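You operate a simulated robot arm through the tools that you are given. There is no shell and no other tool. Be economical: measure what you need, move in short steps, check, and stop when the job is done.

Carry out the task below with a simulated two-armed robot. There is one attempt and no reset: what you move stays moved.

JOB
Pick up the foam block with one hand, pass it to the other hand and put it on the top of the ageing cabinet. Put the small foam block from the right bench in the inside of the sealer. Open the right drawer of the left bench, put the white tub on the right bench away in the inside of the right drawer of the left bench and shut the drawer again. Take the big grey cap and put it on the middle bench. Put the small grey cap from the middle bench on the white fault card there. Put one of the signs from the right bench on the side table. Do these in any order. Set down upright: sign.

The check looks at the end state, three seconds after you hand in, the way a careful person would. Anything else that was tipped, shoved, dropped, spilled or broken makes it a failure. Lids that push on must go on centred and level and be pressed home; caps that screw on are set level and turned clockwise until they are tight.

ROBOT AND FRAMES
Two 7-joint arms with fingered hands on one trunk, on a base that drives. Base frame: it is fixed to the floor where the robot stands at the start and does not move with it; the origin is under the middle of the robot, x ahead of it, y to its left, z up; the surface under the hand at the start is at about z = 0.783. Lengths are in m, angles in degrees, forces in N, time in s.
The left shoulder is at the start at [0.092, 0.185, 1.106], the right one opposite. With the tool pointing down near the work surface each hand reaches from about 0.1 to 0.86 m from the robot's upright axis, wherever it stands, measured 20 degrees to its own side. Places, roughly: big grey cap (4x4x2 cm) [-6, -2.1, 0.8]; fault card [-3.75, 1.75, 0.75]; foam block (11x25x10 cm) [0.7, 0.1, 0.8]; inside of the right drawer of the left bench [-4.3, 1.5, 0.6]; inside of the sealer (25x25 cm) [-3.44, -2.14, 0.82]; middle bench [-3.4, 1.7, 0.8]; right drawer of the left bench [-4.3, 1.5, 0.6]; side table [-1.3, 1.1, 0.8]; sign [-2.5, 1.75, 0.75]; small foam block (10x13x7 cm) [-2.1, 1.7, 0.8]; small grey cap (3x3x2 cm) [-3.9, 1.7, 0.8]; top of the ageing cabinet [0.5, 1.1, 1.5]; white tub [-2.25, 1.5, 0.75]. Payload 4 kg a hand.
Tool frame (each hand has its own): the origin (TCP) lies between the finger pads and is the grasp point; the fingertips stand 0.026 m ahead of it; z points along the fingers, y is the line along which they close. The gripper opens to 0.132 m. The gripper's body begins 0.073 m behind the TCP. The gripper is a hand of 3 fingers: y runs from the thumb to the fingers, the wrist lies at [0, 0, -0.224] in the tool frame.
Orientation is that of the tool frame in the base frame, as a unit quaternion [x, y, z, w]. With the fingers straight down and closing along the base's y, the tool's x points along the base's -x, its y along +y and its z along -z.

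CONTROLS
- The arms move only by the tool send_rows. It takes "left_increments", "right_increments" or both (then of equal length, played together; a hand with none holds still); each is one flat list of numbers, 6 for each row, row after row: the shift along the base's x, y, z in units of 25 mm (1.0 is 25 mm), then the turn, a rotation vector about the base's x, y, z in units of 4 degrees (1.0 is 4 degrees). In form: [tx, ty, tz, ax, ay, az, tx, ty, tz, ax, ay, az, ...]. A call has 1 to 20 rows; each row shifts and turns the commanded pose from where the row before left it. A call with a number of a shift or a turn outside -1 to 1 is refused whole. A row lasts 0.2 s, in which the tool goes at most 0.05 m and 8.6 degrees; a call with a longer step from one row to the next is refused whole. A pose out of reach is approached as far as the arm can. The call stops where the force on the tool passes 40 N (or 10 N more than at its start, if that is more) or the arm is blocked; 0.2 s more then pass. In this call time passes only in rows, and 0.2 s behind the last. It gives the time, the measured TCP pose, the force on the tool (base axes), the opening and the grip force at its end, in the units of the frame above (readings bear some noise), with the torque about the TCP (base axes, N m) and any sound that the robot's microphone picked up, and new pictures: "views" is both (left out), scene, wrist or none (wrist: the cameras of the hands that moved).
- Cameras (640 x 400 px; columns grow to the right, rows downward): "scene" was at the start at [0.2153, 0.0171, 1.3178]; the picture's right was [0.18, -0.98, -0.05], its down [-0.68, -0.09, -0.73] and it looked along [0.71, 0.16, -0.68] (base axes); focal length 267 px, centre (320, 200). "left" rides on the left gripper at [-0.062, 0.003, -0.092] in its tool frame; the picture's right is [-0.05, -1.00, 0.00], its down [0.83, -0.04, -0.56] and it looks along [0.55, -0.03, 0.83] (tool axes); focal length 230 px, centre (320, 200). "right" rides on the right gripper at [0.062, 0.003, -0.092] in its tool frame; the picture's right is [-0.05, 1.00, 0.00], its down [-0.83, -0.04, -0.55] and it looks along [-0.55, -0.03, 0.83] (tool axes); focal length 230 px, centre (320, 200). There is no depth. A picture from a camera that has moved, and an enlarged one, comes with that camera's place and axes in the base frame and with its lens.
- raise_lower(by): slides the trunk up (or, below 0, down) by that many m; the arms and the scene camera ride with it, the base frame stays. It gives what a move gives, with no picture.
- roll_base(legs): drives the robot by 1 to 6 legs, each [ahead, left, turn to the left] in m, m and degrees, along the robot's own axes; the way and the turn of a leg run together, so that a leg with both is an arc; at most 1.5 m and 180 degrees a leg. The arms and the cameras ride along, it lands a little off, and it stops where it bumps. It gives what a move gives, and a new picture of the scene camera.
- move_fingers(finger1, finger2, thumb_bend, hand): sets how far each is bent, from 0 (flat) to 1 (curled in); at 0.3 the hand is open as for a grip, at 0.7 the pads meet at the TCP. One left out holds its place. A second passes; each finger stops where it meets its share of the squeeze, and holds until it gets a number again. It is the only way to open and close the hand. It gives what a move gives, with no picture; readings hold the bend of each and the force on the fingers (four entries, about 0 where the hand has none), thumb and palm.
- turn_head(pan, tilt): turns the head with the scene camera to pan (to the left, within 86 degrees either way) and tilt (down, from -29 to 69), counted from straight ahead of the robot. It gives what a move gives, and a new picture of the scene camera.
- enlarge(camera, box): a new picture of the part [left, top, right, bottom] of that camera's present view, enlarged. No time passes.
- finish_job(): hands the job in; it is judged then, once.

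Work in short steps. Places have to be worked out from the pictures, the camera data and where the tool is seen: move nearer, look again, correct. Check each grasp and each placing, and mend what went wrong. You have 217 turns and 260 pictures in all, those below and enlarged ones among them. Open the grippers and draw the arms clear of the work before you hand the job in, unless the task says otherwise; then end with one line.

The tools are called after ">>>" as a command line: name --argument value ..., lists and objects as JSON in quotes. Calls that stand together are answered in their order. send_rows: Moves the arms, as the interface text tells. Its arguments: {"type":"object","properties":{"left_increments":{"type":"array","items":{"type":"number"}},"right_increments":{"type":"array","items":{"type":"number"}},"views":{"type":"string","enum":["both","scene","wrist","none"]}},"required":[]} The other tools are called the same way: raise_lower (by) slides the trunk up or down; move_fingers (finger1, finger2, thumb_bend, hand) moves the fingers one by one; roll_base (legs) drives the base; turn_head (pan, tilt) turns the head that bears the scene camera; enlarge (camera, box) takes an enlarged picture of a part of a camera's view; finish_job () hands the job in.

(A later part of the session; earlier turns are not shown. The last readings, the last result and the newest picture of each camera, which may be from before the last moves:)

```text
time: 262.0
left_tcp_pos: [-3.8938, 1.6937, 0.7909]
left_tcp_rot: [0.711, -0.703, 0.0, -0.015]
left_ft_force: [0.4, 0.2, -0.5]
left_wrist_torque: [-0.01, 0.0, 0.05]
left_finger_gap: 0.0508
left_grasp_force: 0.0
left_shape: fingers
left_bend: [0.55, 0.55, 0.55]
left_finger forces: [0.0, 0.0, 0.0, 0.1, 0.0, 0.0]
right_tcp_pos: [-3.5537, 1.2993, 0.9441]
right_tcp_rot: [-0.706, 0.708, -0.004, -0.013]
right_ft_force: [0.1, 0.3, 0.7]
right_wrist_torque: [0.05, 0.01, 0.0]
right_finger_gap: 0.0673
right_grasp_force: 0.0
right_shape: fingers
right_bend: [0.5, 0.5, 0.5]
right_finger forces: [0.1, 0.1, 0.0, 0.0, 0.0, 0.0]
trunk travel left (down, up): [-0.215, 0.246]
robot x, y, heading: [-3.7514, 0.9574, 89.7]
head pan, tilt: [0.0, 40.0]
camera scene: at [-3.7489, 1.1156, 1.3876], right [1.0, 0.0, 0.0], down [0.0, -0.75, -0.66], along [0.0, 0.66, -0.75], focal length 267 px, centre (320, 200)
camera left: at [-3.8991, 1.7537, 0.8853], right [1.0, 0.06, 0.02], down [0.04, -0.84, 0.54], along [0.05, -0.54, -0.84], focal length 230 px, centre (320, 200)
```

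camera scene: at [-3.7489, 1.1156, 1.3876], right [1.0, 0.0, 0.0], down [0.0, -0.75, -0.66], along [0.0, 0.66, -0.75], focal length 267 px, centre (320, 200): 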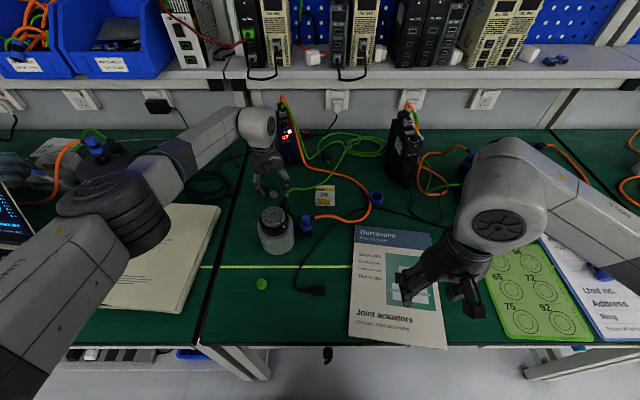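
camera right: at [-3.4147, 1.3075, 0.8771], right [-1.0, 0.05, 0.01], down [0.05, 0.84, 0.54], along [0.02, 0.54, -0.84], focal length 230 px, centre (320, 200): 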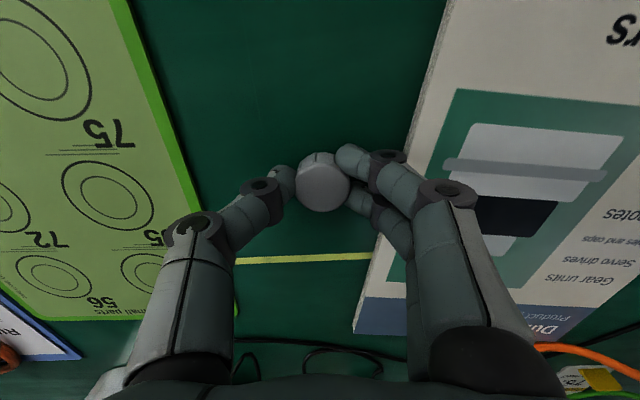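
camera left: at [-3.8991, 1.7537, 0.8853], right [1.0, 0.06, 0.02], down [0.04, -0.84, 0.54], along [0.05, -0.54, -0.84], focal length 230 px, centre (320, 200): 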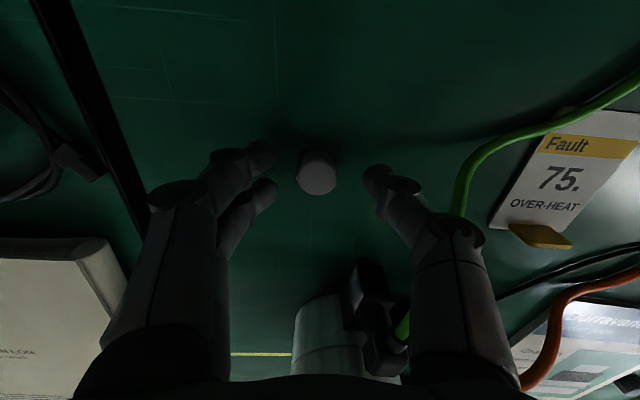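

Centred between the fingers. I lower 5 mm and close.

>>> send_rows --left_increments '[0, 0, -0.25, 0, 0, 0]' --views "none"

>>> move_fingers --hand "left" --finger1 0.75 --finger2 0.75 --thumb_bend 0.75

>>> enlarge --camera "left" --box '[160, 80, 480, 280]'

```text
time: 262.4
left_tcp_pos: [-3.8944, 1.6933, 0.7871]
left_tcp_rot: [0.711, -0.703, 0.0, -0.015]
left_ft_force: [0.2, 0.0, 0.6]
left_wrist_torque: [0.04, 0.0, -0.03]
left_finger_gap: 0.0508
left_grasp_force: 0.1
left_shape: fingers
left_bend: [0.55, 0.55, 0.55]
left_finger forces: [0.0, 0.0, 0.0, 0.1, 0.0, 0.1]
right_tcp_pos: [-3.5546, 1.2986, 0.9441]
right_tcp_rot: [-0.706, 0.708, -0.005, -0.011]
right_ft_force: [-0.4, 0.1, -0.6]
right_wrist_torque: [-0.02, 0.01, 0.01]
right_finger_gap: 0.0672
right_grasp_force: 0.1
right_shape: fingers
right_bend: [0.5, 0.5, 0.5]
right_finger forces: [0.0, 0.0, 0.0, 0.0, 0.0, 0.0]
trunk travel left (down, up): [-0.215, 0.246]
robot x, y, heading: [-3.7476, 0.9569, 89.9]
head pan, tilt: [0.0, 40.0]
```

```text
time: 263.4
left_tcp_pos: [-3.8948, 1.6918, 0.7871]
left_tcp_rot: [0.71, -0.704, 0.0, -0.015]
left_ft_force: [-0.3, -0.5, 0.7]
left_wrist_torque: [-0.02, 0.0, 0.03]
left_finger_gap: 0.0157
left_grasp_force: 15.5
left_shape: fingers
left_bend: [0.72, 0.68, 0.68]
left_finger forces: [6.8, 9.1, 0.0, 0.1, 14.8, 0.0]
right_tcp_pos: [-3.5529, 1.2972, 0.9436]
right_tcp_rot: [-0.706, 0.708, -0.004, -0.012]
right_ft_force: [0.0, 0.2, 0.3]
right_wrist_torque: [-0.03, 0.0, -0.02]
right_finger_gap: 0.067
right_grasp_force: 0.1
right_shape: fingers
right_bend: [0.5, 0.5, 0.5]
right_finger forces: [0.0, 0.1, 0.0, 0.0, 0.1, 0.0]
trunk travel left (down, up): [-0.215, 0.246]
robot x, y, heading: [-3.7472, 0.9546, 89.9]
head pan, tilt: [0.0, 40.0]
```

```text
2.00 times, centred on (320, 180) of left
camera zoom: at [-3.8997, 1.7534, 0.8796], right [1.0, 0.06, 0.02], down [0.04, -0.84, 0.54], along [0.05, -0.54, -0.84], focal length 460 px, centre (320, 240)
```

zoom: 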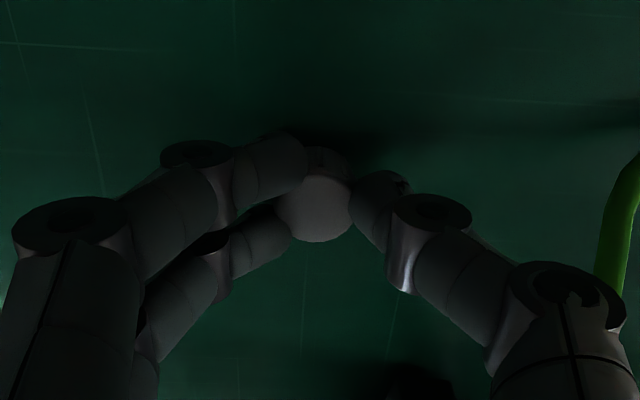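

Gripped with 15 N. I lift 8 cm, move over the cable to above the card, and look.

>>> send_rows --left_increments '[0, 0, 0.5, 0, 0, 0, 0, 0, 0.9, 0, 0, 0, 0, 0, 0.9, 0, 0, 0, 0, 0, 0.9, 0, 0, 0, 0.9, 0, 0, 0, 0, 0, 0.9, 0.05, 0, 0, 0, 0, 0.9, 0.05, 0, 0, 0, 0, 0.9, 0.05, 0, 0, 0, 0, 0.9, 0.05, 0, 0, 0, 0, 0.9, 0.05, 0, 0, 0, 0, 0.9, 0.05, 0, 0, 0, 0, 0.3, 0.05, 0, 0, 0, 0]' --views "both"

```text
time: 266.0
left_tcp_pos: [-3.7358, 1.6794, 0.8706]
left_tcp_rot: [0.711, -0.703, 0.001, -0.016]
left_ft_force: [0.1, 0.4, 0.0]
left_wrist_torque: [0.01, -0.03, 0.02]
left_finger_gap: 0.0152
left_grasp_force: 15.2
left_shape: fingers
left_bend: [0.72, 0.68, 0.68]
left_finger forces: [7.3, 9.2, 0.1, 0.1, 14.6, 0.1]
left hand out of reach, approached as far as the arm can: row 9, 10, 11, 12
right_tcp_pos: [-3.5536, 1.2984, 0.9434]
right_tcp_rot: [-0.706, 0.708, -0.005, -0.011]
right_ft_force: [0.0, -0.2, -0.8]
right_wrist_torque: [0.03, 0.0, -0.01]
right_finger_gap: 0.0669
right_grasp_force: 0.0
right_shape: fingers
right_bend: [0.5, 0.5, 0.5]
right_finger forces: [0.0, 0.0, 0.0, 0.0, 0.0, 0.0]
trunk travel left (down, up): [-0.215, 0.246]
robot x, y, heading: [-3.747, 0.9549, 89.8]
head pan, tilt: [0.0, 40.0]
camera scene: at [-3.7495, 1.1151, 1.3877], right [1.0, 0.0, 0.0], down [0.0, -0.75, -0.66], along [0.0, 0.66, -0.75], focal length 267 px, centre (320, 200)
camera left: at [-3.7411, 1.7402, 0.9627], right [1.0, 0.06, 0.02], down [0.04, -0.84, 0.54], along [0.05, -0.54, -0.84], focal length 230 px, centre (320, 200)
```

scene: 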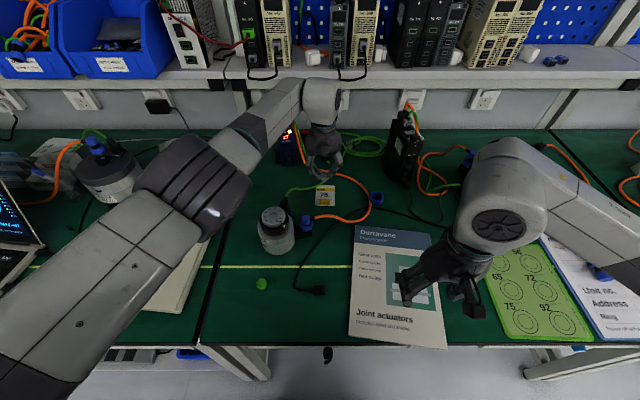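
left: 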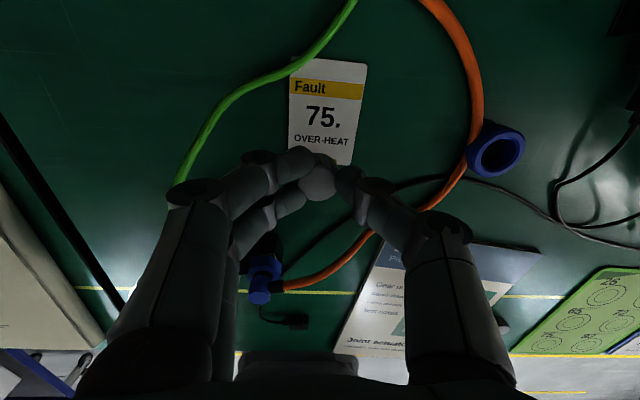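

Card centre is (−3.731, 1.692). I drive 3 cm forward for reach, then align.

>>> roll_base --legs '[[0.04, 0, 0]]'

>>> enlarge --camera "left" --box '[160, 40, 480, 240]'

```text
time: 266.9
left_tcp_pos: [-3.7349, 1.718, 0.8709]
left_tcp_rot: [0.71, -0.704, -0.001, -0.015]
left_ft_force: [1.5, -1.2, 0.5]
left_wrist_torque: [-0.03, 0.02, -0.02]
left_finger_gap: 0.015
left_grasp_force: 15.7
left_shape: fingers
left_bend: [0.72, 0.68, 0.68]
left_finger forces: [7.3, 9.1, 0.1, 0.1, 14.6, 0.0]
right_tcp_pos: [-3.5538, 1.3364, 0.9447]
right_tcp_rot: [-0.706, 0.708, -0.004, -0.012]
right_ft_force: [-0.8, -0.7, -0.5]
right_wrist_torque: [0.02, 0.01, -0.01]
right_finger_gap: 0.0671
right_grasp_force: 0.1
right_shape: fingers
right_bend: [0.5, 0.5, 0.5]
right_finger forces: [0.0, 0.0, 0.0, 0.0, 0.0, 0.0]
trunk travel left (down, up): [-0.215, 0.246]
robot x, y, heading: [-3.7469, 0.9964, 89.9]
head pan, tilt: [0.0, 40.0]
camera scene: at [-3.7492, 1.1528, 1.3882], right [1.0, 0.0, 0.0], down [0.0, -0.75, -0.66], along [0.0, 0.66, -0.75], focal length 267 px, centre (320, 200)
```

scene: 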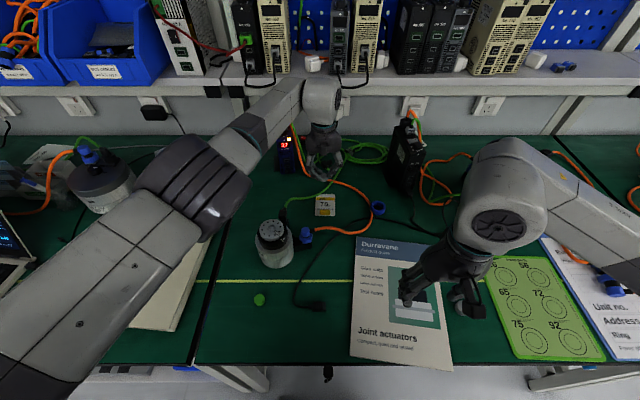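

```text
2.00 times, centred on (320, 140) of left
camera zoom: at [-3.741, 1.7787, 0.9645], right [1.0, 0.06, 0.02], down [0.04, -0.84, 0.54], along [0.05, -0.53, -0.84], focal length 460 px, centre (320, 320)
```

zoom: 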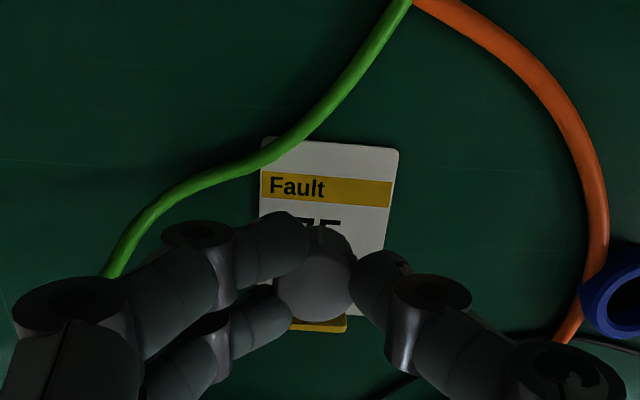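

Cap target on the white part of the card: (−3.727, 1.685). I move there and lower to near contact.

>>> send_rows --left_increments '[0.16, -0.66, 0, 0, 0, 0, 0.16, -0.66, 0, 0, 0, 0, 0, 0, -0.9, 0, 0, 0, 0, 0, -0.9, 0, 0, 0, 0, 0, -0.9, 0, 0, 0, 0, 0, -0.4, 0, 0, 0]' --views "wrist"

```text
time: 268.3
left_tcp_pos: [-3.727, 1.6859, 0.7931]
left_tcp_rot: [0.711, -0.703, 0.0, -0.015]
left_ft_force: [0.1, -0.6, 0.5]
left_wrist_torque: [-0.01, -0.04, 0.02]
left_finger_gap: 0.015
left_grasp_force: 15.3
left_shape: fingers
left_bend: [0.72, 0.69, 0.68]
left_finger forces: [7.4, 8.9, 0.0, 0.0, 14.4, 0.0]
right_tcp_pos: [-3.5533, 1.338, 0.9447]
right_tcp_rot: [-0.706, 0.708, -0.005, -0.012]
right_ft_force: [-0.6, 0.2, 0.5]
right_wrist_torque: [0.03, -0.02, -0.02]
right_finger_gap: 0.0672
right_grasp_force: 0.1
right_shape: fingers
right_bend: [0.5, 0.5, 0.5]
right_finger forces: [0.0, 0.0, 0.0, 0.1, 0.1, 0.0]
trunk travel left (down, up): [-0.215, 0.246]
robot x, y, heading: [-3.7466, 0.9934, 90.1]
head pan, tilt: [0.0, 40.0]
camera left: at [-3.7329, 1.7463, 0.8856], right [1.0, 0.06, 0.02], down [0.04, -0.84, 0.54], along [0.05, -0.54, -0.84], focal length 230 px, centre (320, 200)
```

left: 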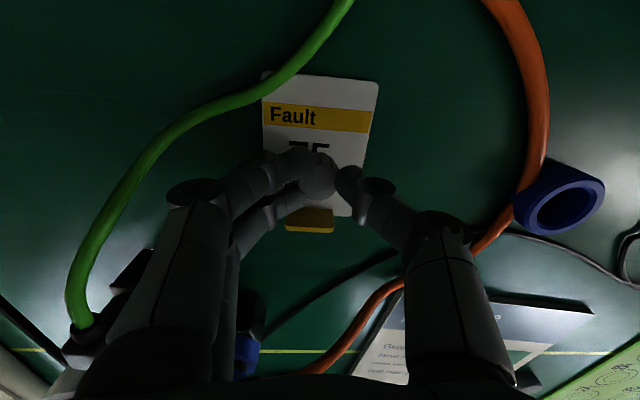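

Over the card. I lower in 2 mm steps to contact.

>>> send_rows --left_increments '[0, 0, -0.1, 0, 0, 0, 0, 0, -0.1, 0, 0, 0, 0, 0, -0.1, 0, 0, 0]' --views "none"

```text
time: 269.1
left_tcp_pos: [-3.7269, 1.687, 0.7866]
left_tcp_rot: [0.711, -0.703, -0.001, -0.016]
left_ft_force: [-0.5, 0.5, 4.3]
left_wrist_torque: [-0.03, 0.01, -0.03]
left_finger_gap: 0.015
left_grasp_force: 16.0
left_shape: fingers
left_bend: [0.72, 0.69, 0.68]
left_finger forces: [8.2, 10.1, 0.1, 0.0, 15.3, 0.0]
right_tcp_pos: [-3.5536, 1.3369, 0.944]
right_tcp_rot: [-0.706, 0.708, -0.004, -0.011]
right_ft_force: [0.9, -0.8, -0.5]
right_wrist_torque: [0.0, 0.01, 0.01]
right_finger_gap: 0.0669
right_grasp_force: 0.1
right_shape: fingers
right_bend: [0.5, 0.5, 0.5]
right_finger forces: [0.0, 0.0, 0.1, 0.0, 0.0, 0.0]
trunk travel left (down, up): [-0.215, 0.246]
robot x, y, heading: [-3.7506, 0.9957, 89.8]
head pan, tilt: [0.0, 40.0]
```

The cap touches the card (4 N). I release narrowly and rise.

>>> move_fingers --hand "left" --finger1 0.58 --finger2 0.58 --thumb_bend 0.58

>>> send_rows --left_increments '[0, 0, 0.5, 0, 0, 0, 0, 0, 0.8, 0, 0, 0, 0, 0, 1, 0, 0, 0, 0, 0, 1, 0, 0, 0, 0, -0.5, 1, 0, 0, 0, 0, -0.8, 1, 0, 0, 0, 0, -0.8, 1, 0, 0, 0]' --views "wrist"

```text
time: 270.1
left_tcp_pos: [-3.7283, 1.6869, 0.7857]
left_tcp_rot: [0.711, -0.704, -0.001, -0.015]
left_ft_force: [0.5, -0.1, 3.6]
left_wrist_torque: [-0.04, 0.1, 0.03]
left_finger_gap: 0.0434
left_grasp_force: 1.8
left_shape: fingers
left_bend: [0.58, 0.59, 0.57]
left_finger forces: [0.7, 2.9, 0.0, 0.0, 0.0, 0.0]
right_tcp_pos: [-3.5531, 1.3365, 0.944]
right_tcp_rot: [-0.705, 0.709, -0.005, -0.012]
right_ft_force: [-0.6, -1.0, -0.2]
right_wrist_torque: [-0.02, -0.01, 0.01]
right_finger_gap: 0.0674
right_grasp_force: 0.1
right_shape: fingers
right_bend: [0.5, 0.5, 0.5]
right_finger forces: [0.0, 0.1, 0.0, 0.0, 0.0, 0.0]
trunk travel left (down, up): [-0.215, 0.246]
robot x, y, heading: [-3.7446, 0.9962, 89.9]
head pan, tilt: [0.0, 40.0]
```

```text
time: 271.7
left_tcp_pos: [-3.7288, 1.6322, 0.9424]
left_tcp_rot: [0.711, -0.703, -0.001, -0.015]
left_ft_force: [0.0, 0.4, -0.3]
left_wrist_torque: [-0.01, -0.01, -0.02]
left_finger_gap: 0.0438
left_grasp_force: 0.0
left_shape: fingers
left_bend: [0.57, 0.57, 0.57]
left_finger forces: [0.1, 0.1, 0.0, 0.0, 0.1, 0.0]
right_tcp_pos: [-3.554, 1.337, 0.9443]
right_tcp_rot: [-0.706, 0.708, -0.005, -0.011]
right_ft_force: [-0.2, 0.4, -0.1]
right_wrist_torque: [0.02, 0.0, -0.01]
right_finger_gap: 0.0671
right_grasp_force: 0.1
right_shape: fingers
right_bend: [0.5, 0.5, 0.5]
right_finger forces: [0.0, 0.1, 0.1, 0.0, 0.0, 0.0]
trunk travel left (down, up): [-0.215, 0.246]
robot x, y, heading: [-3.7485, 0.9918, 89.9]
head pan, tilt: [0.0, 40.0]
camera left: at [-3.7342, 1.6928, 1.0352], right [1.0, 0.06, 0.02], down [0.04, -0.84, 0.54], along [0.05, -0.53, -0.84], focal length 230 px, centre (320, 200)
```

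left: 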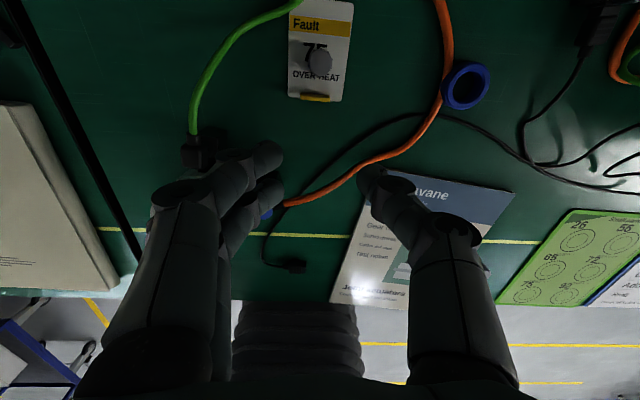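

The small cap stands on the fault card. Next the drawer: I back off to about (−4.2, 0.35) and look at the left bench's drawers.

>>> roll_base --legs '[[-0.6, 0, 0], [0, 0.45, 0]]'

>>> turn_head --pan 0 --tilt 30

```text
time: 277.4
left_tcp_pos: [-4.1748, 1.0367, 0.9419]
left_tcp_rot: [0.709, -0.705, -0.001, -0.015]
left_ft_force: [0.1, -0.4, 0.3]
left_wrist_torque: [0.0, 0.01, -0.01]
left_finger_gap: 0.0443
left_grasp_force: 0.0
left_shape: fingers
left_bend: [0.57, 0.57, 0.57]
left_finger forces: [0.1, 0.0, 0.0, 0.0, 0.0, 0.0]
right_tcp_pos: [-4.0009, 0.7409, 0.9442]
right_tcp_rot: [-0.705, 0.709, -0.005, -0.011]
right_ft_force: [-0.5, 0.1, 1.0]
right_wrist_torque: [-0.02, -0.02, -0.02]
right_finger_gap: 0.0671
right_grasp_force: 0.1
right_shape: fingers
right_bend: [0.5, 0.5, 0.5]
right_finger forces: [0.0, 0.0, 0.1, 0.0, 0.0, 0.0]
trunk travel left (down, up): [-0.215, 0.246]
robot x, y, heading: [-4.1987, 0.3982, 89.6]
head pan, tilt: [0.0, 40.0]
camera scene: at [-4.1982, 0.5586, 1.3877], right [1.0, -0.01, 0.0], down [0.0, -0.75, -0.66], along [0.0, 0.66, -0.75], focal length 267 px, centre (320, 200)
```

scene: 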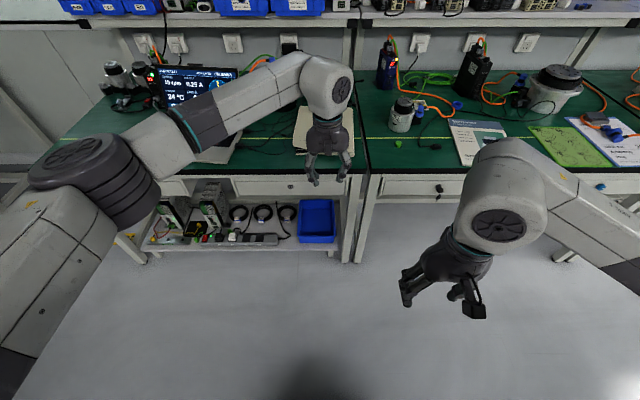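

```text
time: 278.1
left_tcp_pos: [-4.1752, 1.0375, 0.9391]
left_tcp_rot: [0.709, -0.705, -0.001, -0.015]
left_ft_force: [-0.5, -0.6, -0.6]
left_wrist_torque: [0.0, -0.01, 0.01]
left_finger_gap: 0.0438
left_grasp_force: 0.1
left_shape: fingers
left_bend: [0.57, 0.57, 0.57]
left_finger forces: [0.0, 0.1, 0.1, 0.0, 0.1, 0.0]
right_tcp_pos: [-4.0012, 0.7417, 0.9442]
right_tcp_rot: [-0.705, 0.709, -0.004, -0.012]
right_ft_force: [-0.2, 0.1, -0.1]
right_wrist_torque: [-0.02, 0.02, 0.03]
right_finger_gap: 0.0671
right_grasp_force: 0.2
right_shape: fingers
right_bend: [0.5, 0.5, 0.5]
right_finger forces: [0.0, 0.0, 0.1, 0.0, 0.0, 0.0]
trunk travel left (down, up): [-0.215, 0.246]
robot x, y, heading: [-4.1964, 0.395, 89.9]
head pan, tilt: [0.0, 30.0]
camera scene: at [-4.1978, 0.5663, 1.402], right [1.0, -0.01, 0.0], down [0.0, -0.63, -0.78], along [0.0, 0.78, -0.63], focal length 267 px, centre (320, 200)
```

scene: 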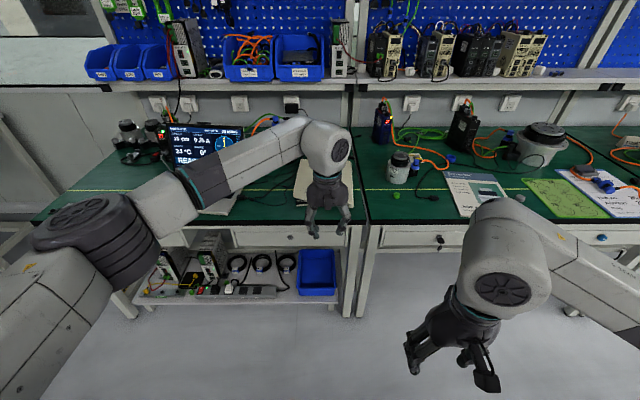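

The left bench's right drawer front is at the picture centre-left. Enlarging it.

>>> enlarge --camera "scene" --box '[220, 200, 370, 280]'

```text
4.27 times, centred on (295, 240) of scene
camera zoom: at [-4.1978, 0.5663, 1.402], right [1.0, -0.01, 0.0], down [0.0, -0.63, -0.78], along [0.0, 0.78, -0.63], focal length 1140 px, centre (427, 29)
```

zoom: 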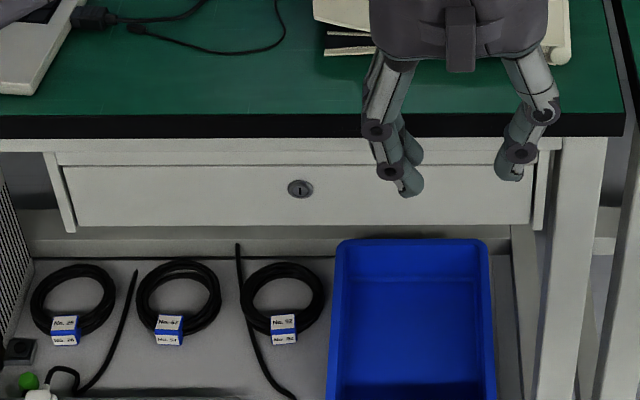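

No handle is obvious here, just a lock. I look closer at this lock and at the neighbouring drawers for comparison.

>>> enlarge --camera "scene" --box '[260, 220, 320, 258]'

>>> enlarge --camera "scene" --box '[370, 215, 480, 270]'

```text
10.53 times, centred on (290, 239) of scene
camera zoom: at [-4.1978, 0.5663, 1.402], right [1.0, -0.01, 0.0], down [0.0, -0.63, -0.78], along [0.0, 0.78, -0.63], focal length 2813 px, centre (636, -210)
```

zoom: 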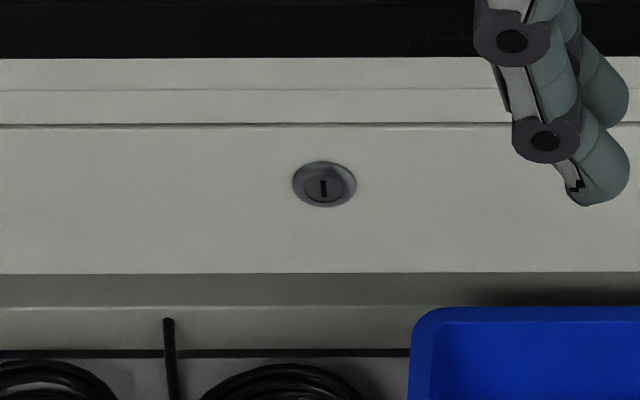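

```text
5.82 times, centred on (425, 242) of scene
camera zoom: at [-4.1978, 0.5663, 1.402], right [1.0, -0.01, 0.0], down [0.0, -0.63, -0.78], along [0.0, 0.78, -0.63], focal length 1555 px, centre (-291, -47)
```

zoom: 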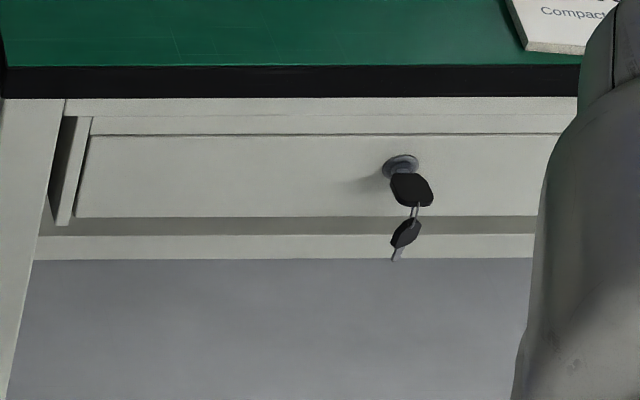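

The drawer has only a bare lock rosette. I want a view from below: I move the left hand aside and turn the right hand to point forward, low in front of the drawer, so its camera looks up and forward.

>>> send_rows --left_increments '[-0.6, -0.4, 0.2, 0, 0, 0, -0.6, -0.4, 0.2, 0, 0, 0, -0.6, -0.4, 0.2, 0, 0, 0, -0.6, -0.4, 0.2, 0, 0, 0, -0.6, -0.4, 0.2, 0, 0, 0, -0.6, -0.4, 0.2, 0, 0, 0, -0.6, -0.4, 0, 0, 0, 0, -0.6, -0.4, 0, 0, 0, 0, -0.6, -0.4, 0, 0, 0, 0, -0.6, -0.4, 0, 0, 0, 0, -0.6, 0, 0, 0, 0, 0, -0.6, 0, 0, 0, 0, 0, 0, 0, 0, 0, 0, 0, 0, 0, 0, 0, 0, 0, 0, 0, 0, 0, 0, 0, 0, 0, 0, 0, 0, 0, 0, 0, 0, 0, 0, 0, 0, 0, 0, 0, 0, 0, 0, 0, 0, 0, 0, 0, 0, 0, 0, 0]' --right_increments '[0, 0, 0, 1, 0, 0, 0, 0, 0, 1, 0, 0, 0, 0, 0, 1, 0, 0, 0, 0, 0, 1, 0, 0, 0, 0, 0, 1, 0, 0, -0.5, 0, -0.5, 1, 0, 0, -0.5, 0, -0.9, 1, 0, 0, -0.5, 0, -0.9, 1, 0, 0, -0.5, 0, -0.9, 1, 0, 0, -0.5, 0, -0.9, 1, 0, 0, -0.5, 0, -0.9, 1, 0, 0, -0.5, 0, -0.9, 1, 0, 0, -0.5, 0, -0.9, 1, 0, 0, -0.5, 0, -0.9, 1, 0, 0, -0.5, 0, -0.9, 1, 0, 0, -0.5, 0.5, -0.9, 1, 0, 0, -0.5, 0.5, -0.9, 1, 0, 0, -0.5, 0.5, -0.9, 1, 0, 0, -0.5, 0.5, 0, 1, 0, 0, -0.5, 0.5, 0, 1, 0, 0]' --views "both"

```text
refused: increments must hold 6 numbers for each row
```

The left list was miscounted; I send the two hands separately.

>>> send_rows --left_increments '[-0.6, -0.4, 0.2, 0, 0, 0, -0.6, -0.4, 0.2, 0, 0, 0, -0.6, -0.4, 0.2, 0, 0, 0, -0.6, -0.4, 0.2, 0, 0, 0, -0.6, -0.4, 0.2, 0, 0, 0, -0.6, -0.4, 0.2, 0, 0, 0, -0.6, -0.4, 0, 0, 0, 0, -0.6, -0.4, 0, 0, 0, 0, -0.6, 0, 0, 0, 0, 0, -0.6, 0, 0, 0, 0, 0]' --views "none"

>>> send_rows --right_increments '[0, 0, 0, 1, 0, 0, 0, 0, 0, 1, 0, 0, 0, 0, 0, 1, 0, 0, 0, 0, 0, 1, 0, 0, 0, 0, 0, 1, 0, 0, -0.5, 0, -0.5, 1, 0, 0, -0.5, 0, -0.9, 1, 0, 0, -0.5, 0, -0.9, 1, 0, 0, -0.5, 0, -0.9, 1, 0, 0, -0.5, 0, -0.9, 1, 0, 0, -0.5, 0, -0.9, 1, 0, 0, -0.5, 0, -0.9, 1, 0, 0, -0.5, 0, -0.9, 1, 0, 0, -0.5, 0, -0.9, 1, 0, 0, -0.5, 0, -0.9, 1, 0, 0, -0.5, 0.5, -0.9, 1, 0, 0, -0.5, 0.5, -0.9, 1, 0, 0, -0.5, 0.5, -0.9, 1, 0, 0, -0.5, 0.5, 0, 1, 0, 0, -0.5, 0.5, 0, 1, 0, 0]' --views "both"

```text
time: 280.3
left_tcp_pos: [-4.3244, 0.9569, 0.9725]
left_tcp_rot: [0.708, -0.706, -0.002, -0.015]
left_ft_force: [-0.3, 0.3, 0.1]
left_wrist_torque: [-0.03, -0.01, -0.01]
left_finger_gap: 0.0441
left_grasp_force: 0.0
left_shape: fingers
left_bend: [0.57, 0.57, 0.57]
left_finger forces: [0.1, 0.0, 0.0, 0.0, 0.0, 0.1]
right_tcp_pos: [-4.001, 0.7405, 0.9435]
right_tcp_rot: [-0.705, 0.709, -0.005, -0.011]
right_ft_force: [1.3, -0.2, -0.1]
right_wrist_torque: [-0.01, -0.01, 0.01]
right_finger_gap: 0.0672
right_grasp_force: 0.2
right_shape: fingers
right_bend: [0.5, 0.5, 0.5]
right_finger forces: [0.1, 0.0, 0.1, 0.0, 0.0, 0.0]
trunk travel left (down, up): [-0.215, 0.246]
robot x, y, heading: [-4.199, 0.3971, 89.7]
head pan, tilt: [0.0, 30.0]
```

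```text
time: 284.5
left_tcp_pos: [-4.3254, 0.957, 0.9708]
left_tcp_rot: [0.709, -0.705, 0.0, -0.015]
left_ft_force: [0.1, -0.1, -0.3]
left_wrist_torque: [0.02, -0.05, -0.01]
left_finger_gap: 0.044
left_grasp_force: 0.1
left_shape: fingers
left_bend: [0.57, 0.57, 0.57]
left_finger forces: [0.1, 0.0, 0.0, 0.1, 0.1, 0.1]
right_tcp_pos: [-4.0987, 0.9925, 1.0079]
right_tcp_rot: [0.595, -0.58, -0.397, -0.39]
right_ft_force: [0.3, 0.2, -0.4]
right_wrist_torque: [-0.02, -0.01, -0.01]
right_finger_gap: 0.0672
right_grasp_force: 0.0
right_shape: fingers
right_bend: [0.5, 0.5, 0.5]
right_finger forces: [0.1, 0.0, 0.0, 0.0, 0.0, 0.1]
right hand out of reach, approached as far as the arm can: row 5, 6, 7, 8, 11, 12, 13, 14, 15, 16, 17, 18, 19, 20
trunk travel left (down, up): [-0.215, 0.246]
robot x, y, heading: [-4.1924, 0.3985, 89.6]
head pan, tilt: [0.0, 30.0]
camera scene: at [-4.1985, 0.5667, 1.4019], right [1.0, -0.01, 0.0], down [0.0, -0.63, -0.78], along [0.0, 0.78, -0.63], focal length 267 px, centre (320, 200)
camera right: at [-4.0987, 0.8836, 0.9867], right [-1.0, 0.0, 0.04], down [0.04, -0.2, 0.98], along [0.01, 0.98, 0.2], focal length 230 px, centre (320, 200)
```

scene: 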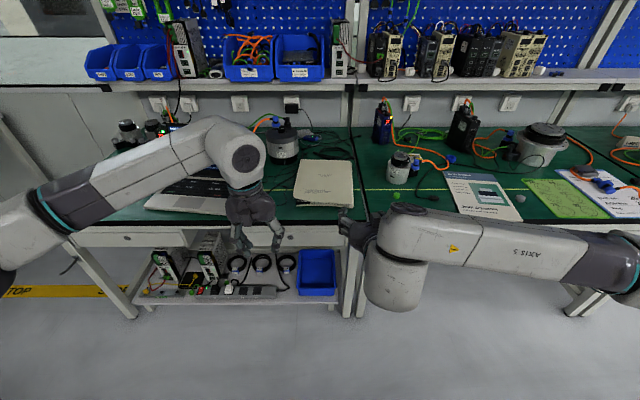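
right: 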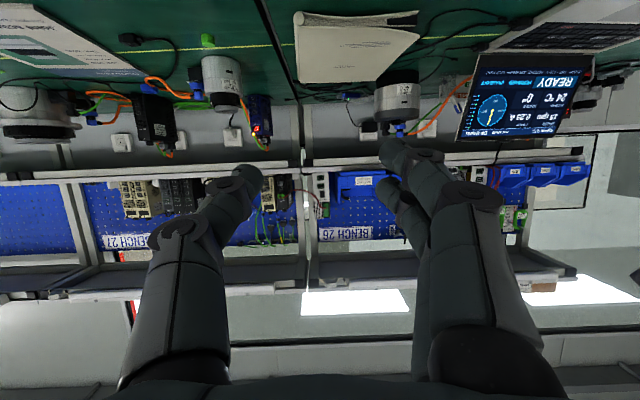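

I lower the trunk fully so the hands can work low in front of the drawer.

>>> raise_lower --by -0.21

>>> send_rows --right_increments '[-0.3, 0, -0.8, 0, 0, 0, -0.3, 0, -0.8, 0, 0, 0, -0.3, 0, -0.8, 0, 0, 0, -0.3, 0, -0.8, 0, 0, 0, -0.3, 0, -0.8, 0, 0, 0, -0.3, 0, -0.8, 0, 0, 0, -0.3, 0, -0.8, 0, 0, 0, -0.3, 0, -0.8, 0, 0, 0, -0.3, 0, -0.8, 0, 0, 0, -0.3, 0, -0.8, 0, 0, 0]' --views "both"

```text
time: 286.7
left_tcp_pos: [-4.325, 0.9571, 0.7612]
left_tcp_rot: [0.709, -0.705, -0.001, -0.015]
left_ft_force: [-0.3, 0.0, 0.4]
left_wrist_torque: [-0.01, 0.0, 0.0]
left_finger_gap: 0.044
left_grasp_force: 0.0
left_shape: fingers
left_bend: [0.57, 0.57, 0.57]
left_finger forces: [0.1, 0.0, 0.0, 0.0, 0.0, 0.1]
right_tcp_pos: [-4.099, 0.9923, 0.7971]
right_tcp_rot: [0.59, -0.579, -0.402, -0.394]
right_ft_force: [-0.3, 0.2, -0.5]
right_wrist_torque: [-0.01, 0.01, -0.01]
right_finger_gap: 0.0675
right_grasp_force: 0.1
right_shape: fingers
right_bend: [0.5, 0.5, 0.5]
right_finger forces: [0.0, 0.0, 0.1, 0.0, 0.1, 0.0]
trunk travel left (down, up): [-0.005, 0.456]
robot x, y, heading: [-4.1983, 0.3973, 89.8]
head pan, tilt: [0.0, 30.0]
```

```text
time: 288.9
left_tcp_pos: [-4.3246, 0.9576, 0.761]
left_tcp_rot: [0.709, -0.705, 0.0, -0.014]
left_ft_force: [0.0, -0.2, 0.4]
left_wrist_torque: [0.0, 0.0, 0.0]
left_finger_gap: 0.0439
left_grasp_force: 0.0
left_shape: fingers
left_bend: [0.57, 0.57, 0.57]
left_finger forces: [0.0, 0.0, 0.1, 0.1, 0.0, 0.0]
right_tcp_pos: [-4.1199, 1.0133, 0.773]
right_tcp_rot: [0.592, -0.58, -0.399, -0.392]
right_ft_force: [1.2, 0.2, 0.1]
right_wrist_torque: [-0.01, 0.02, 0.01]
right_finger_gap: 0.0674
right_grasp_force: 0.0
right_shape: fingers
right_bend: [0.5, 0.5, 0.5]
right_finger forces: [0.0, 0.0, 0.1, 0.0, 0.0, 0.0]
right hand out of reach, approached as far as the arm can: row 2, 3, 4, 5, 6, 7, 8, 9, 10
trunk travel left (down, up): [-0.005, 0.456]
robot x, y, heading: [-4.1957, 0.4013, 90.0]
head pan, tilt: [0.0, 30.0]
camera scene: at [-4.1968, 0.7517, 1.0831], right [1.0, -0.01, 0.0], down [0.0, -0.87, -0.5], along [0.0, 0.5, -0.87], focal length 267 px, centre (320, 200)
camera right: at [-4.1208, 0.9048, 0.751], right [-1.0, 0.0, 0.05], down [0.05, -0.2, 0.98], along [0.01, 0.98, 0.2], focal length 230 px, centre (320, 200)
```

scene: 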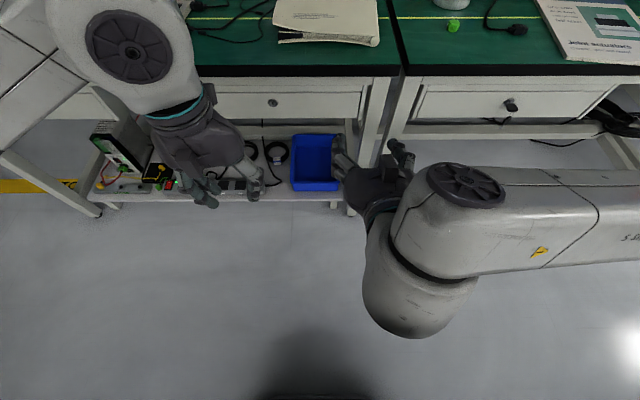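
right: 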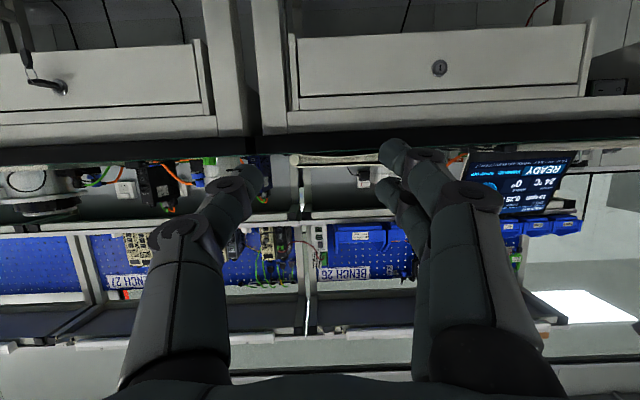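

The right wrist camera now sees the drawer front (upside down). Enlarging.

>>> enlarge --camera "right" --box '[250, 0, 630, 160]'

```text
1.68 times, centred on (440, 80) of right
camera zoom: at [-4.1208, 0.9048, 0.751], right [-1.0, 0.0, 0.05], down [0.05, -0.2, 0.98], along [0.01, 0.98, 0.2], focal length 388 px, centre (118, 402)
```

zoom: 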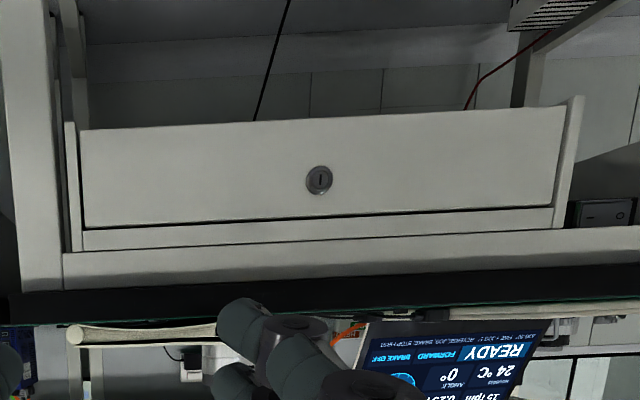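

The panel's lower edge hangs free. I need to see under it: I back the base 0.25 m to unfold the arm, then bring the right hand lower.

>>> roll_base --legs '[[-0.25, 0, 0]]'

>>> send_rows --right_increments '[0, 0.8, -0.6, 0, 0, 0, 0, 0.8, -0.6, 0, 0, 0, 0, 0.8, -0.8, 0, 0, 0, 0, 0.8, -0.8, 0, 0, 0, 0, 0.8, -0.8, 0, 0, 0, 0, 0.8, -0.8, 0, 0, 0, 0, 0.8, -0.8, 0, 0, 0, 0, 0.5, -0.8, 0, 0, 0, 0, 0.3, -0.8, 0, 0, 0, 0, 0, -0.8, 0, 0, 0]' --views "both"

```text
time: 290.7
left_tcp_pos: [-4.3264, 0.7119, 0.762]
left_tcp_rot: [0.709, -0.705, -0.002, -0.015]
left_ft_force: [0.0, -0.2, 1.1]
left_wrist_torque: [0.03, -0.01, 0.0]
left_finger_gap: 0.044
left_grasp_force: 0.1
left_shape: fingers
left_bend: [0.57, 0.57, 0.57]
left_finger forces: [0.0, 0.1, 0.1, 0.0, 0.0, 0.0]
right_tcp_pos: [-4.1215, 0.7693, 0.7732]
right_tcp_rot: [0.593, -0.579, -0.399, -0.392]
right_ft_force: [-0.4, -0.5, 0.0]
right_wrist_torque: [0.01, 0.07, 0.03]
right_finger_gap: 0.0674
right_grasp_force: 0.1
right_shape: fingers
right_bend: [0.5, 0.5, 0.5]
right_finger forces: [0.0, 0.0, 0.0, 0.1, 0.0, 0.0]
trunk travel left (down, up): [-0.005, 0.456]
robot x, y, heading: [-4.1981, 0.153, 89.8]
head pan, tilt: [0.0, 30.0]
camera scene: at [-4.1984, 0.506, 1.0834], right [1.0, -0.01, 0.0], down [0.0, -0.87, -0.5], along [0.0, 0.5, -0.87], focal length 267 px, centre (320, 200)
```

scene: 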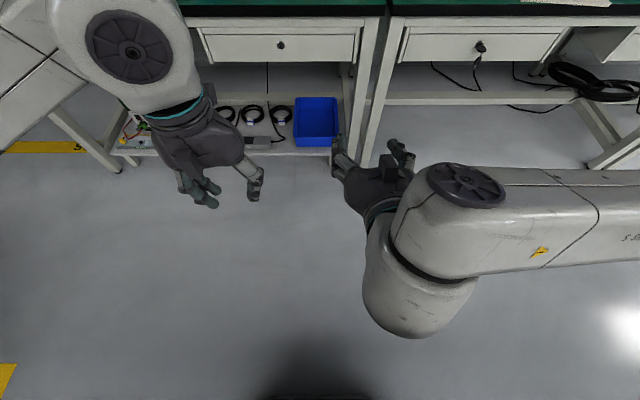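

```text
time: 292.9
left_tcp_pos: [-4.3268, 0.7125, 0.7625]
left_tcp_rot: [0.708, -0.706, 0.0, -0.014]
left_ft_force: [-0.3, 1.1, -0.8]
left_wrist_torque: [0.02, 0.01, 0.02]
left_finger_gap: 0.044
left_grasp_force: 0.0
left_shape: fingers
left_bend: [0.57, 0.57, 0.57]
left_finger forces: [0.0, 0.0, 0.1, 0.1, 0.1, 0.1]
right_tcp_pos: [-4.1016, 0.9689, 0.7025]
right_tcp_rot: [0.598, -0.581, -0.394, -0.387]
right_ft_force: [0.1, 0.0, 0.1]
right_wrist_torque: [-0.02, 0.0, 0.01]
right_finger_gap: 0.0676
right_grasp_force: 0.0
right_shape: fingers
right_bend: [0.5, 0.5, 0.5]
right_finger forces: [0.0, 0.0, 0.0, 0.0, 0.0, 0.0]
right hand out of reach, approached as far as the arm can: row 1, 2, 3, 4, 5, 6, 7, 8, 9, 10
trunk travel left (down, up): [-0.005, 0.456]
robot x, y, heading: [-4.1967, 0.1562, 89.8]
head pan, tilt: [0.0, 30.0]
camera scene: at [-4.1983, 0.5071, 1.083], right [1.0, -0.01, 0.0], down [0.0, -0.87, -0.5], along [0.0, 0.5, -0.87], focal length 267 px, centre (320, 200)
camera right: at [-4.1017, 0.8587, 0.6823], right [-1.0, 0.0, 0.04], down [0.04, -0.18, 0.98], along [0.0, 0.98, 0.18], focal length 230 px, centre (320, 200)
```

scene: 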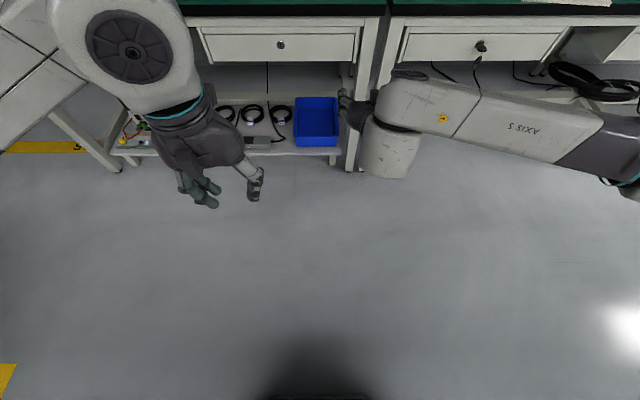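
right: 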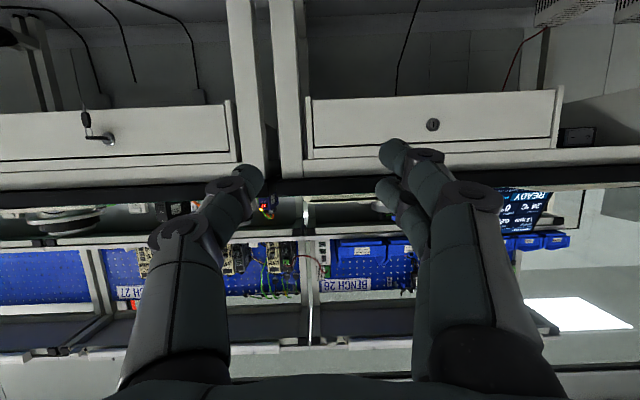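

The wrist can't go lower in this pose, but with less tilt the camera can still look level from low down. I pitch the hand back to 45° and lower it to see the drawer's underside.

>>> send_rows --right_increments '[0, 0, 0, -1, 0, 0, 0, 0, 0, -1, 0, 0, 0, 0, -0.5, -1, 0, 0, 0, 0, -0.9, -1, 0, 0, -0.3, 0, -0.9, -1, 0, 0, -0.3, 0, -0.9, -0.8, 0, 0, -0.3, 0, -0.9, 0, 0, 0, -0.3, 0, -0.9, 0, 0, 0, -0.3, 0, -0.9, 0, 0, 0, -0.3, 0, -0.9, 0, 0, 0, -0.3, 0, -0.9, 0, 0, 0, -0.3, 0, -0.9, 0, 0, 0]' --views "wrist"

```text
time: 295.5
left_tcp_pos: [-4.327, 0.7127, 0.7604]
left_tcp_rot: [0.709, -0.705, 0.001, -0.016]
left_ft_force: [0.5, -0.3, 0.1]
left_wrist_torque: [0.01, 0.04, 0.0]
left_finger_gap: 0.0441
left_grasp_force: 0.1
left_shape: fingers
left_bend: [0.57, 0.57, 0.57]
left_finger forces: [0.1, 0.1, 0.1, 0.1, 0.0, 0.0]
right_tcp_pos: [-4.1597, 0.9671, 0.488]
right_tcp_rot: [0.659, -0.648, -0.274, -0.265]
right_ft_force: [0.4, 0.5, -0.3]
right_wrist_torque: [0.01, 0.01, 0.01]
right_finger_gap: 0.0673
right_grasp_force: 0.1
right_shape: fingers
right_bend: [0.5, 0.5, 0.5]
right_finger forces: [0.0, 0.1, 0.0, 0.0, 0.0, 0.0]
trunk travel left (down, up): [-0.005, 0.456]
robot x, y, heading: [-4.1944, 0.1533, 89.8]
head pan, tilt: [0.0, 30.0]
camera right: at [-4.1598, 0.8576, 0.5096], right [-1.0, 0.02, 0.04], down [0.05, 0.2, 0.98], along [0.01, 0.98, -0.2], focal length 230 px, centre (320, 200)
```

right: 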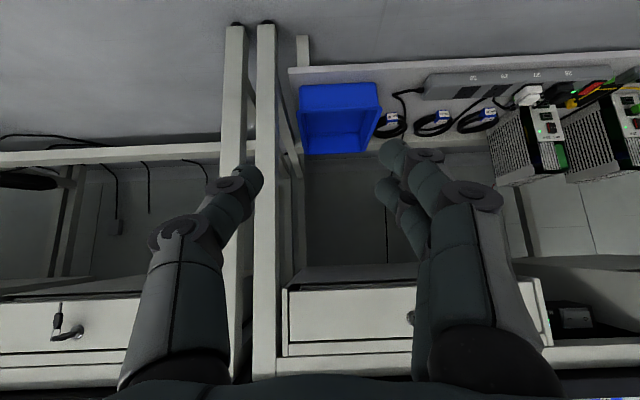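

Now the underside is in view. Enlarging both drawers' undersides.

>>> enlarge --camera "right" --box '[260, 230, 560, 390]'

>>> enlarge --camera "right" --box '[0, 240, 200, 370]'

```text
2.13 times, centred on (410, 310) of right
camera zoom: at [-4.1598, 0.8576, 0.5096], right [-1.0, 0.02, 0.04], down [0.05, 0.2, 0.98], along [0.01, 0.98, -0.2], focal length 491 px, centre (128, -35)
```

zoom: 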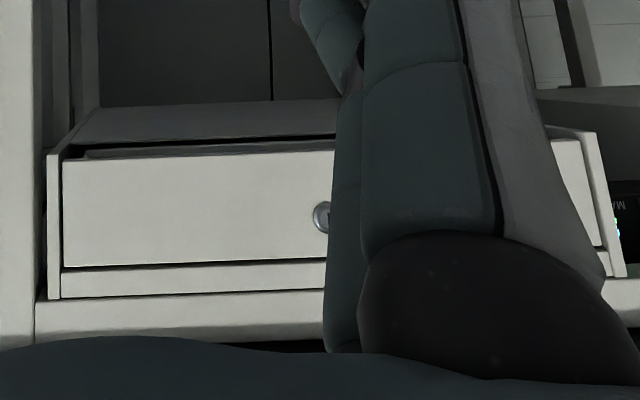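

```text
3.08 times, centred on (100, 305) of right
camera zoom: at [-4.1598, 0.8576, 0.5096], right [-1.0, 0.02, 0.04], down [0.05, 0.2, 0.98], along [0.01, 0.98, -0.2], focal length 708 px, centre (997, -123)
```

zoom: 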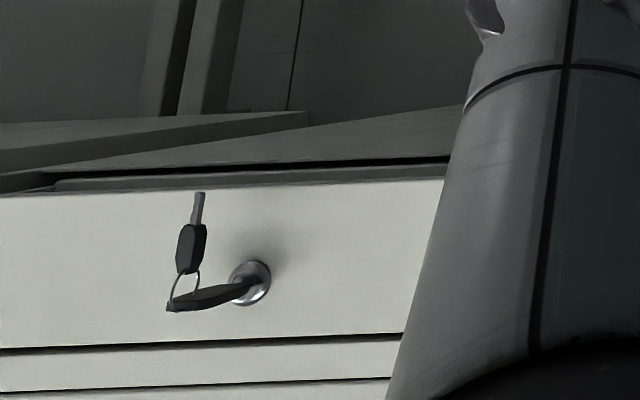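

There's a dark slot behind the panel's lower edge — a finger pull. I move the camera closer and lower for a better look.

>>> send_rows --right_increments '[-0.8, 0.9, -0.4, 0, 0, 0, -0.8, 0.9, -0.4, 0, 0, 0, -0.8, 0.9, -0.4, 0, 0, 0, -0.8, 0.9, -0.4, 0, 0, 0, -0.8, 0.9, -0.4, 0, 0, 0, -0.8, 0.9, -0.4, 0, 0, 0]' --views "wrist"

```text
time: 296.9
left_tcp_pos: [-4.3268, 0.7118, 0.7605]
left_tcp_rot: [0.71, -0.704, 0.0, -0.016]
left_ft_force: [0.1, -0.3, -0.1]
left_wrist_torque: [-0.01, -0.01, -0.01]
left_finger_gap: 0.0439
left_grasp_force: 0.0
left_shape: fingers
left_bend: [0.57, 0.57, 0.57]
left_finger forces: [0.0, 0.1, 0.0, 0.1, 0.0, 0.1]
right_tcp_pos: [-4.2417, 1.0558, 0.4479]
right_tcp_rot: [0.66, -0.648, -0.274, -0.265]
right_ft_force: [0.3, 0.0, 0.6]
right_wrist_torque: [0.01, 0.0, 0.01]
right_finger_gap: 0.0676
right_grasp_force: 0.1
right_shape: fingers
right_bend: [0.5, 0.5, 0.5]
right_finger forces: [0.1, 0.0, 0.0, 0.1, 0.0, 0.1]
right hand out of reach, approached as far as the arm can: row 5, 6
trunk travel left (down, up): [-0.005, 0.456]
robot x, y, heading: [-4.196, 0.1504, 89.6]
head pan, tilt: [0.0, 30.0]
camera right: at [-4.2421, 0.947, 0.4705], right [-1.0, 0.02, 0.04], down [0.04, 0.2, 0.98], along [0.01, 0.98, -0.2], focal length 230 px, centre (320, 200)
```

right: 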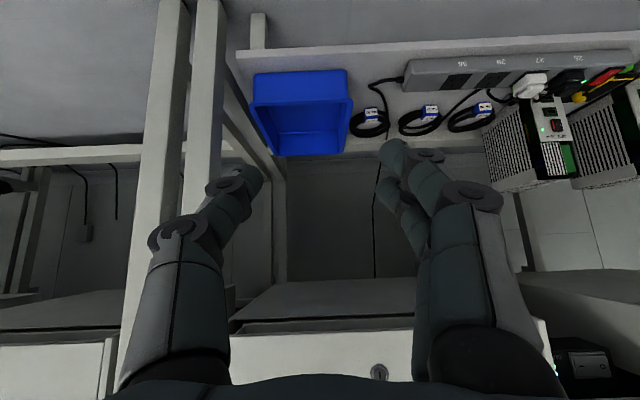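

>>> enlarge --camera "right" --box '[215, 260, 435, 390]'

```text
2.91 times, centred on (325, 325) of right
camera zoom: at [-4.2421, 0.947, 0.4705], right [-1.0, 0.02, 0.04], down [0.04, 0.2, 0.98], along [0.01, 0.98, -0.2], focal length 669 px, centre (306, -164)
```

zoom: 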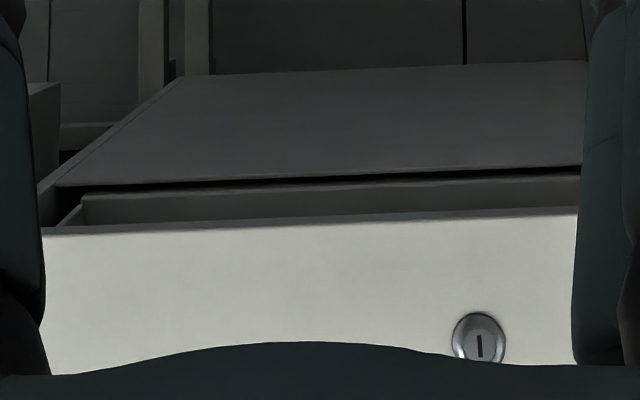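

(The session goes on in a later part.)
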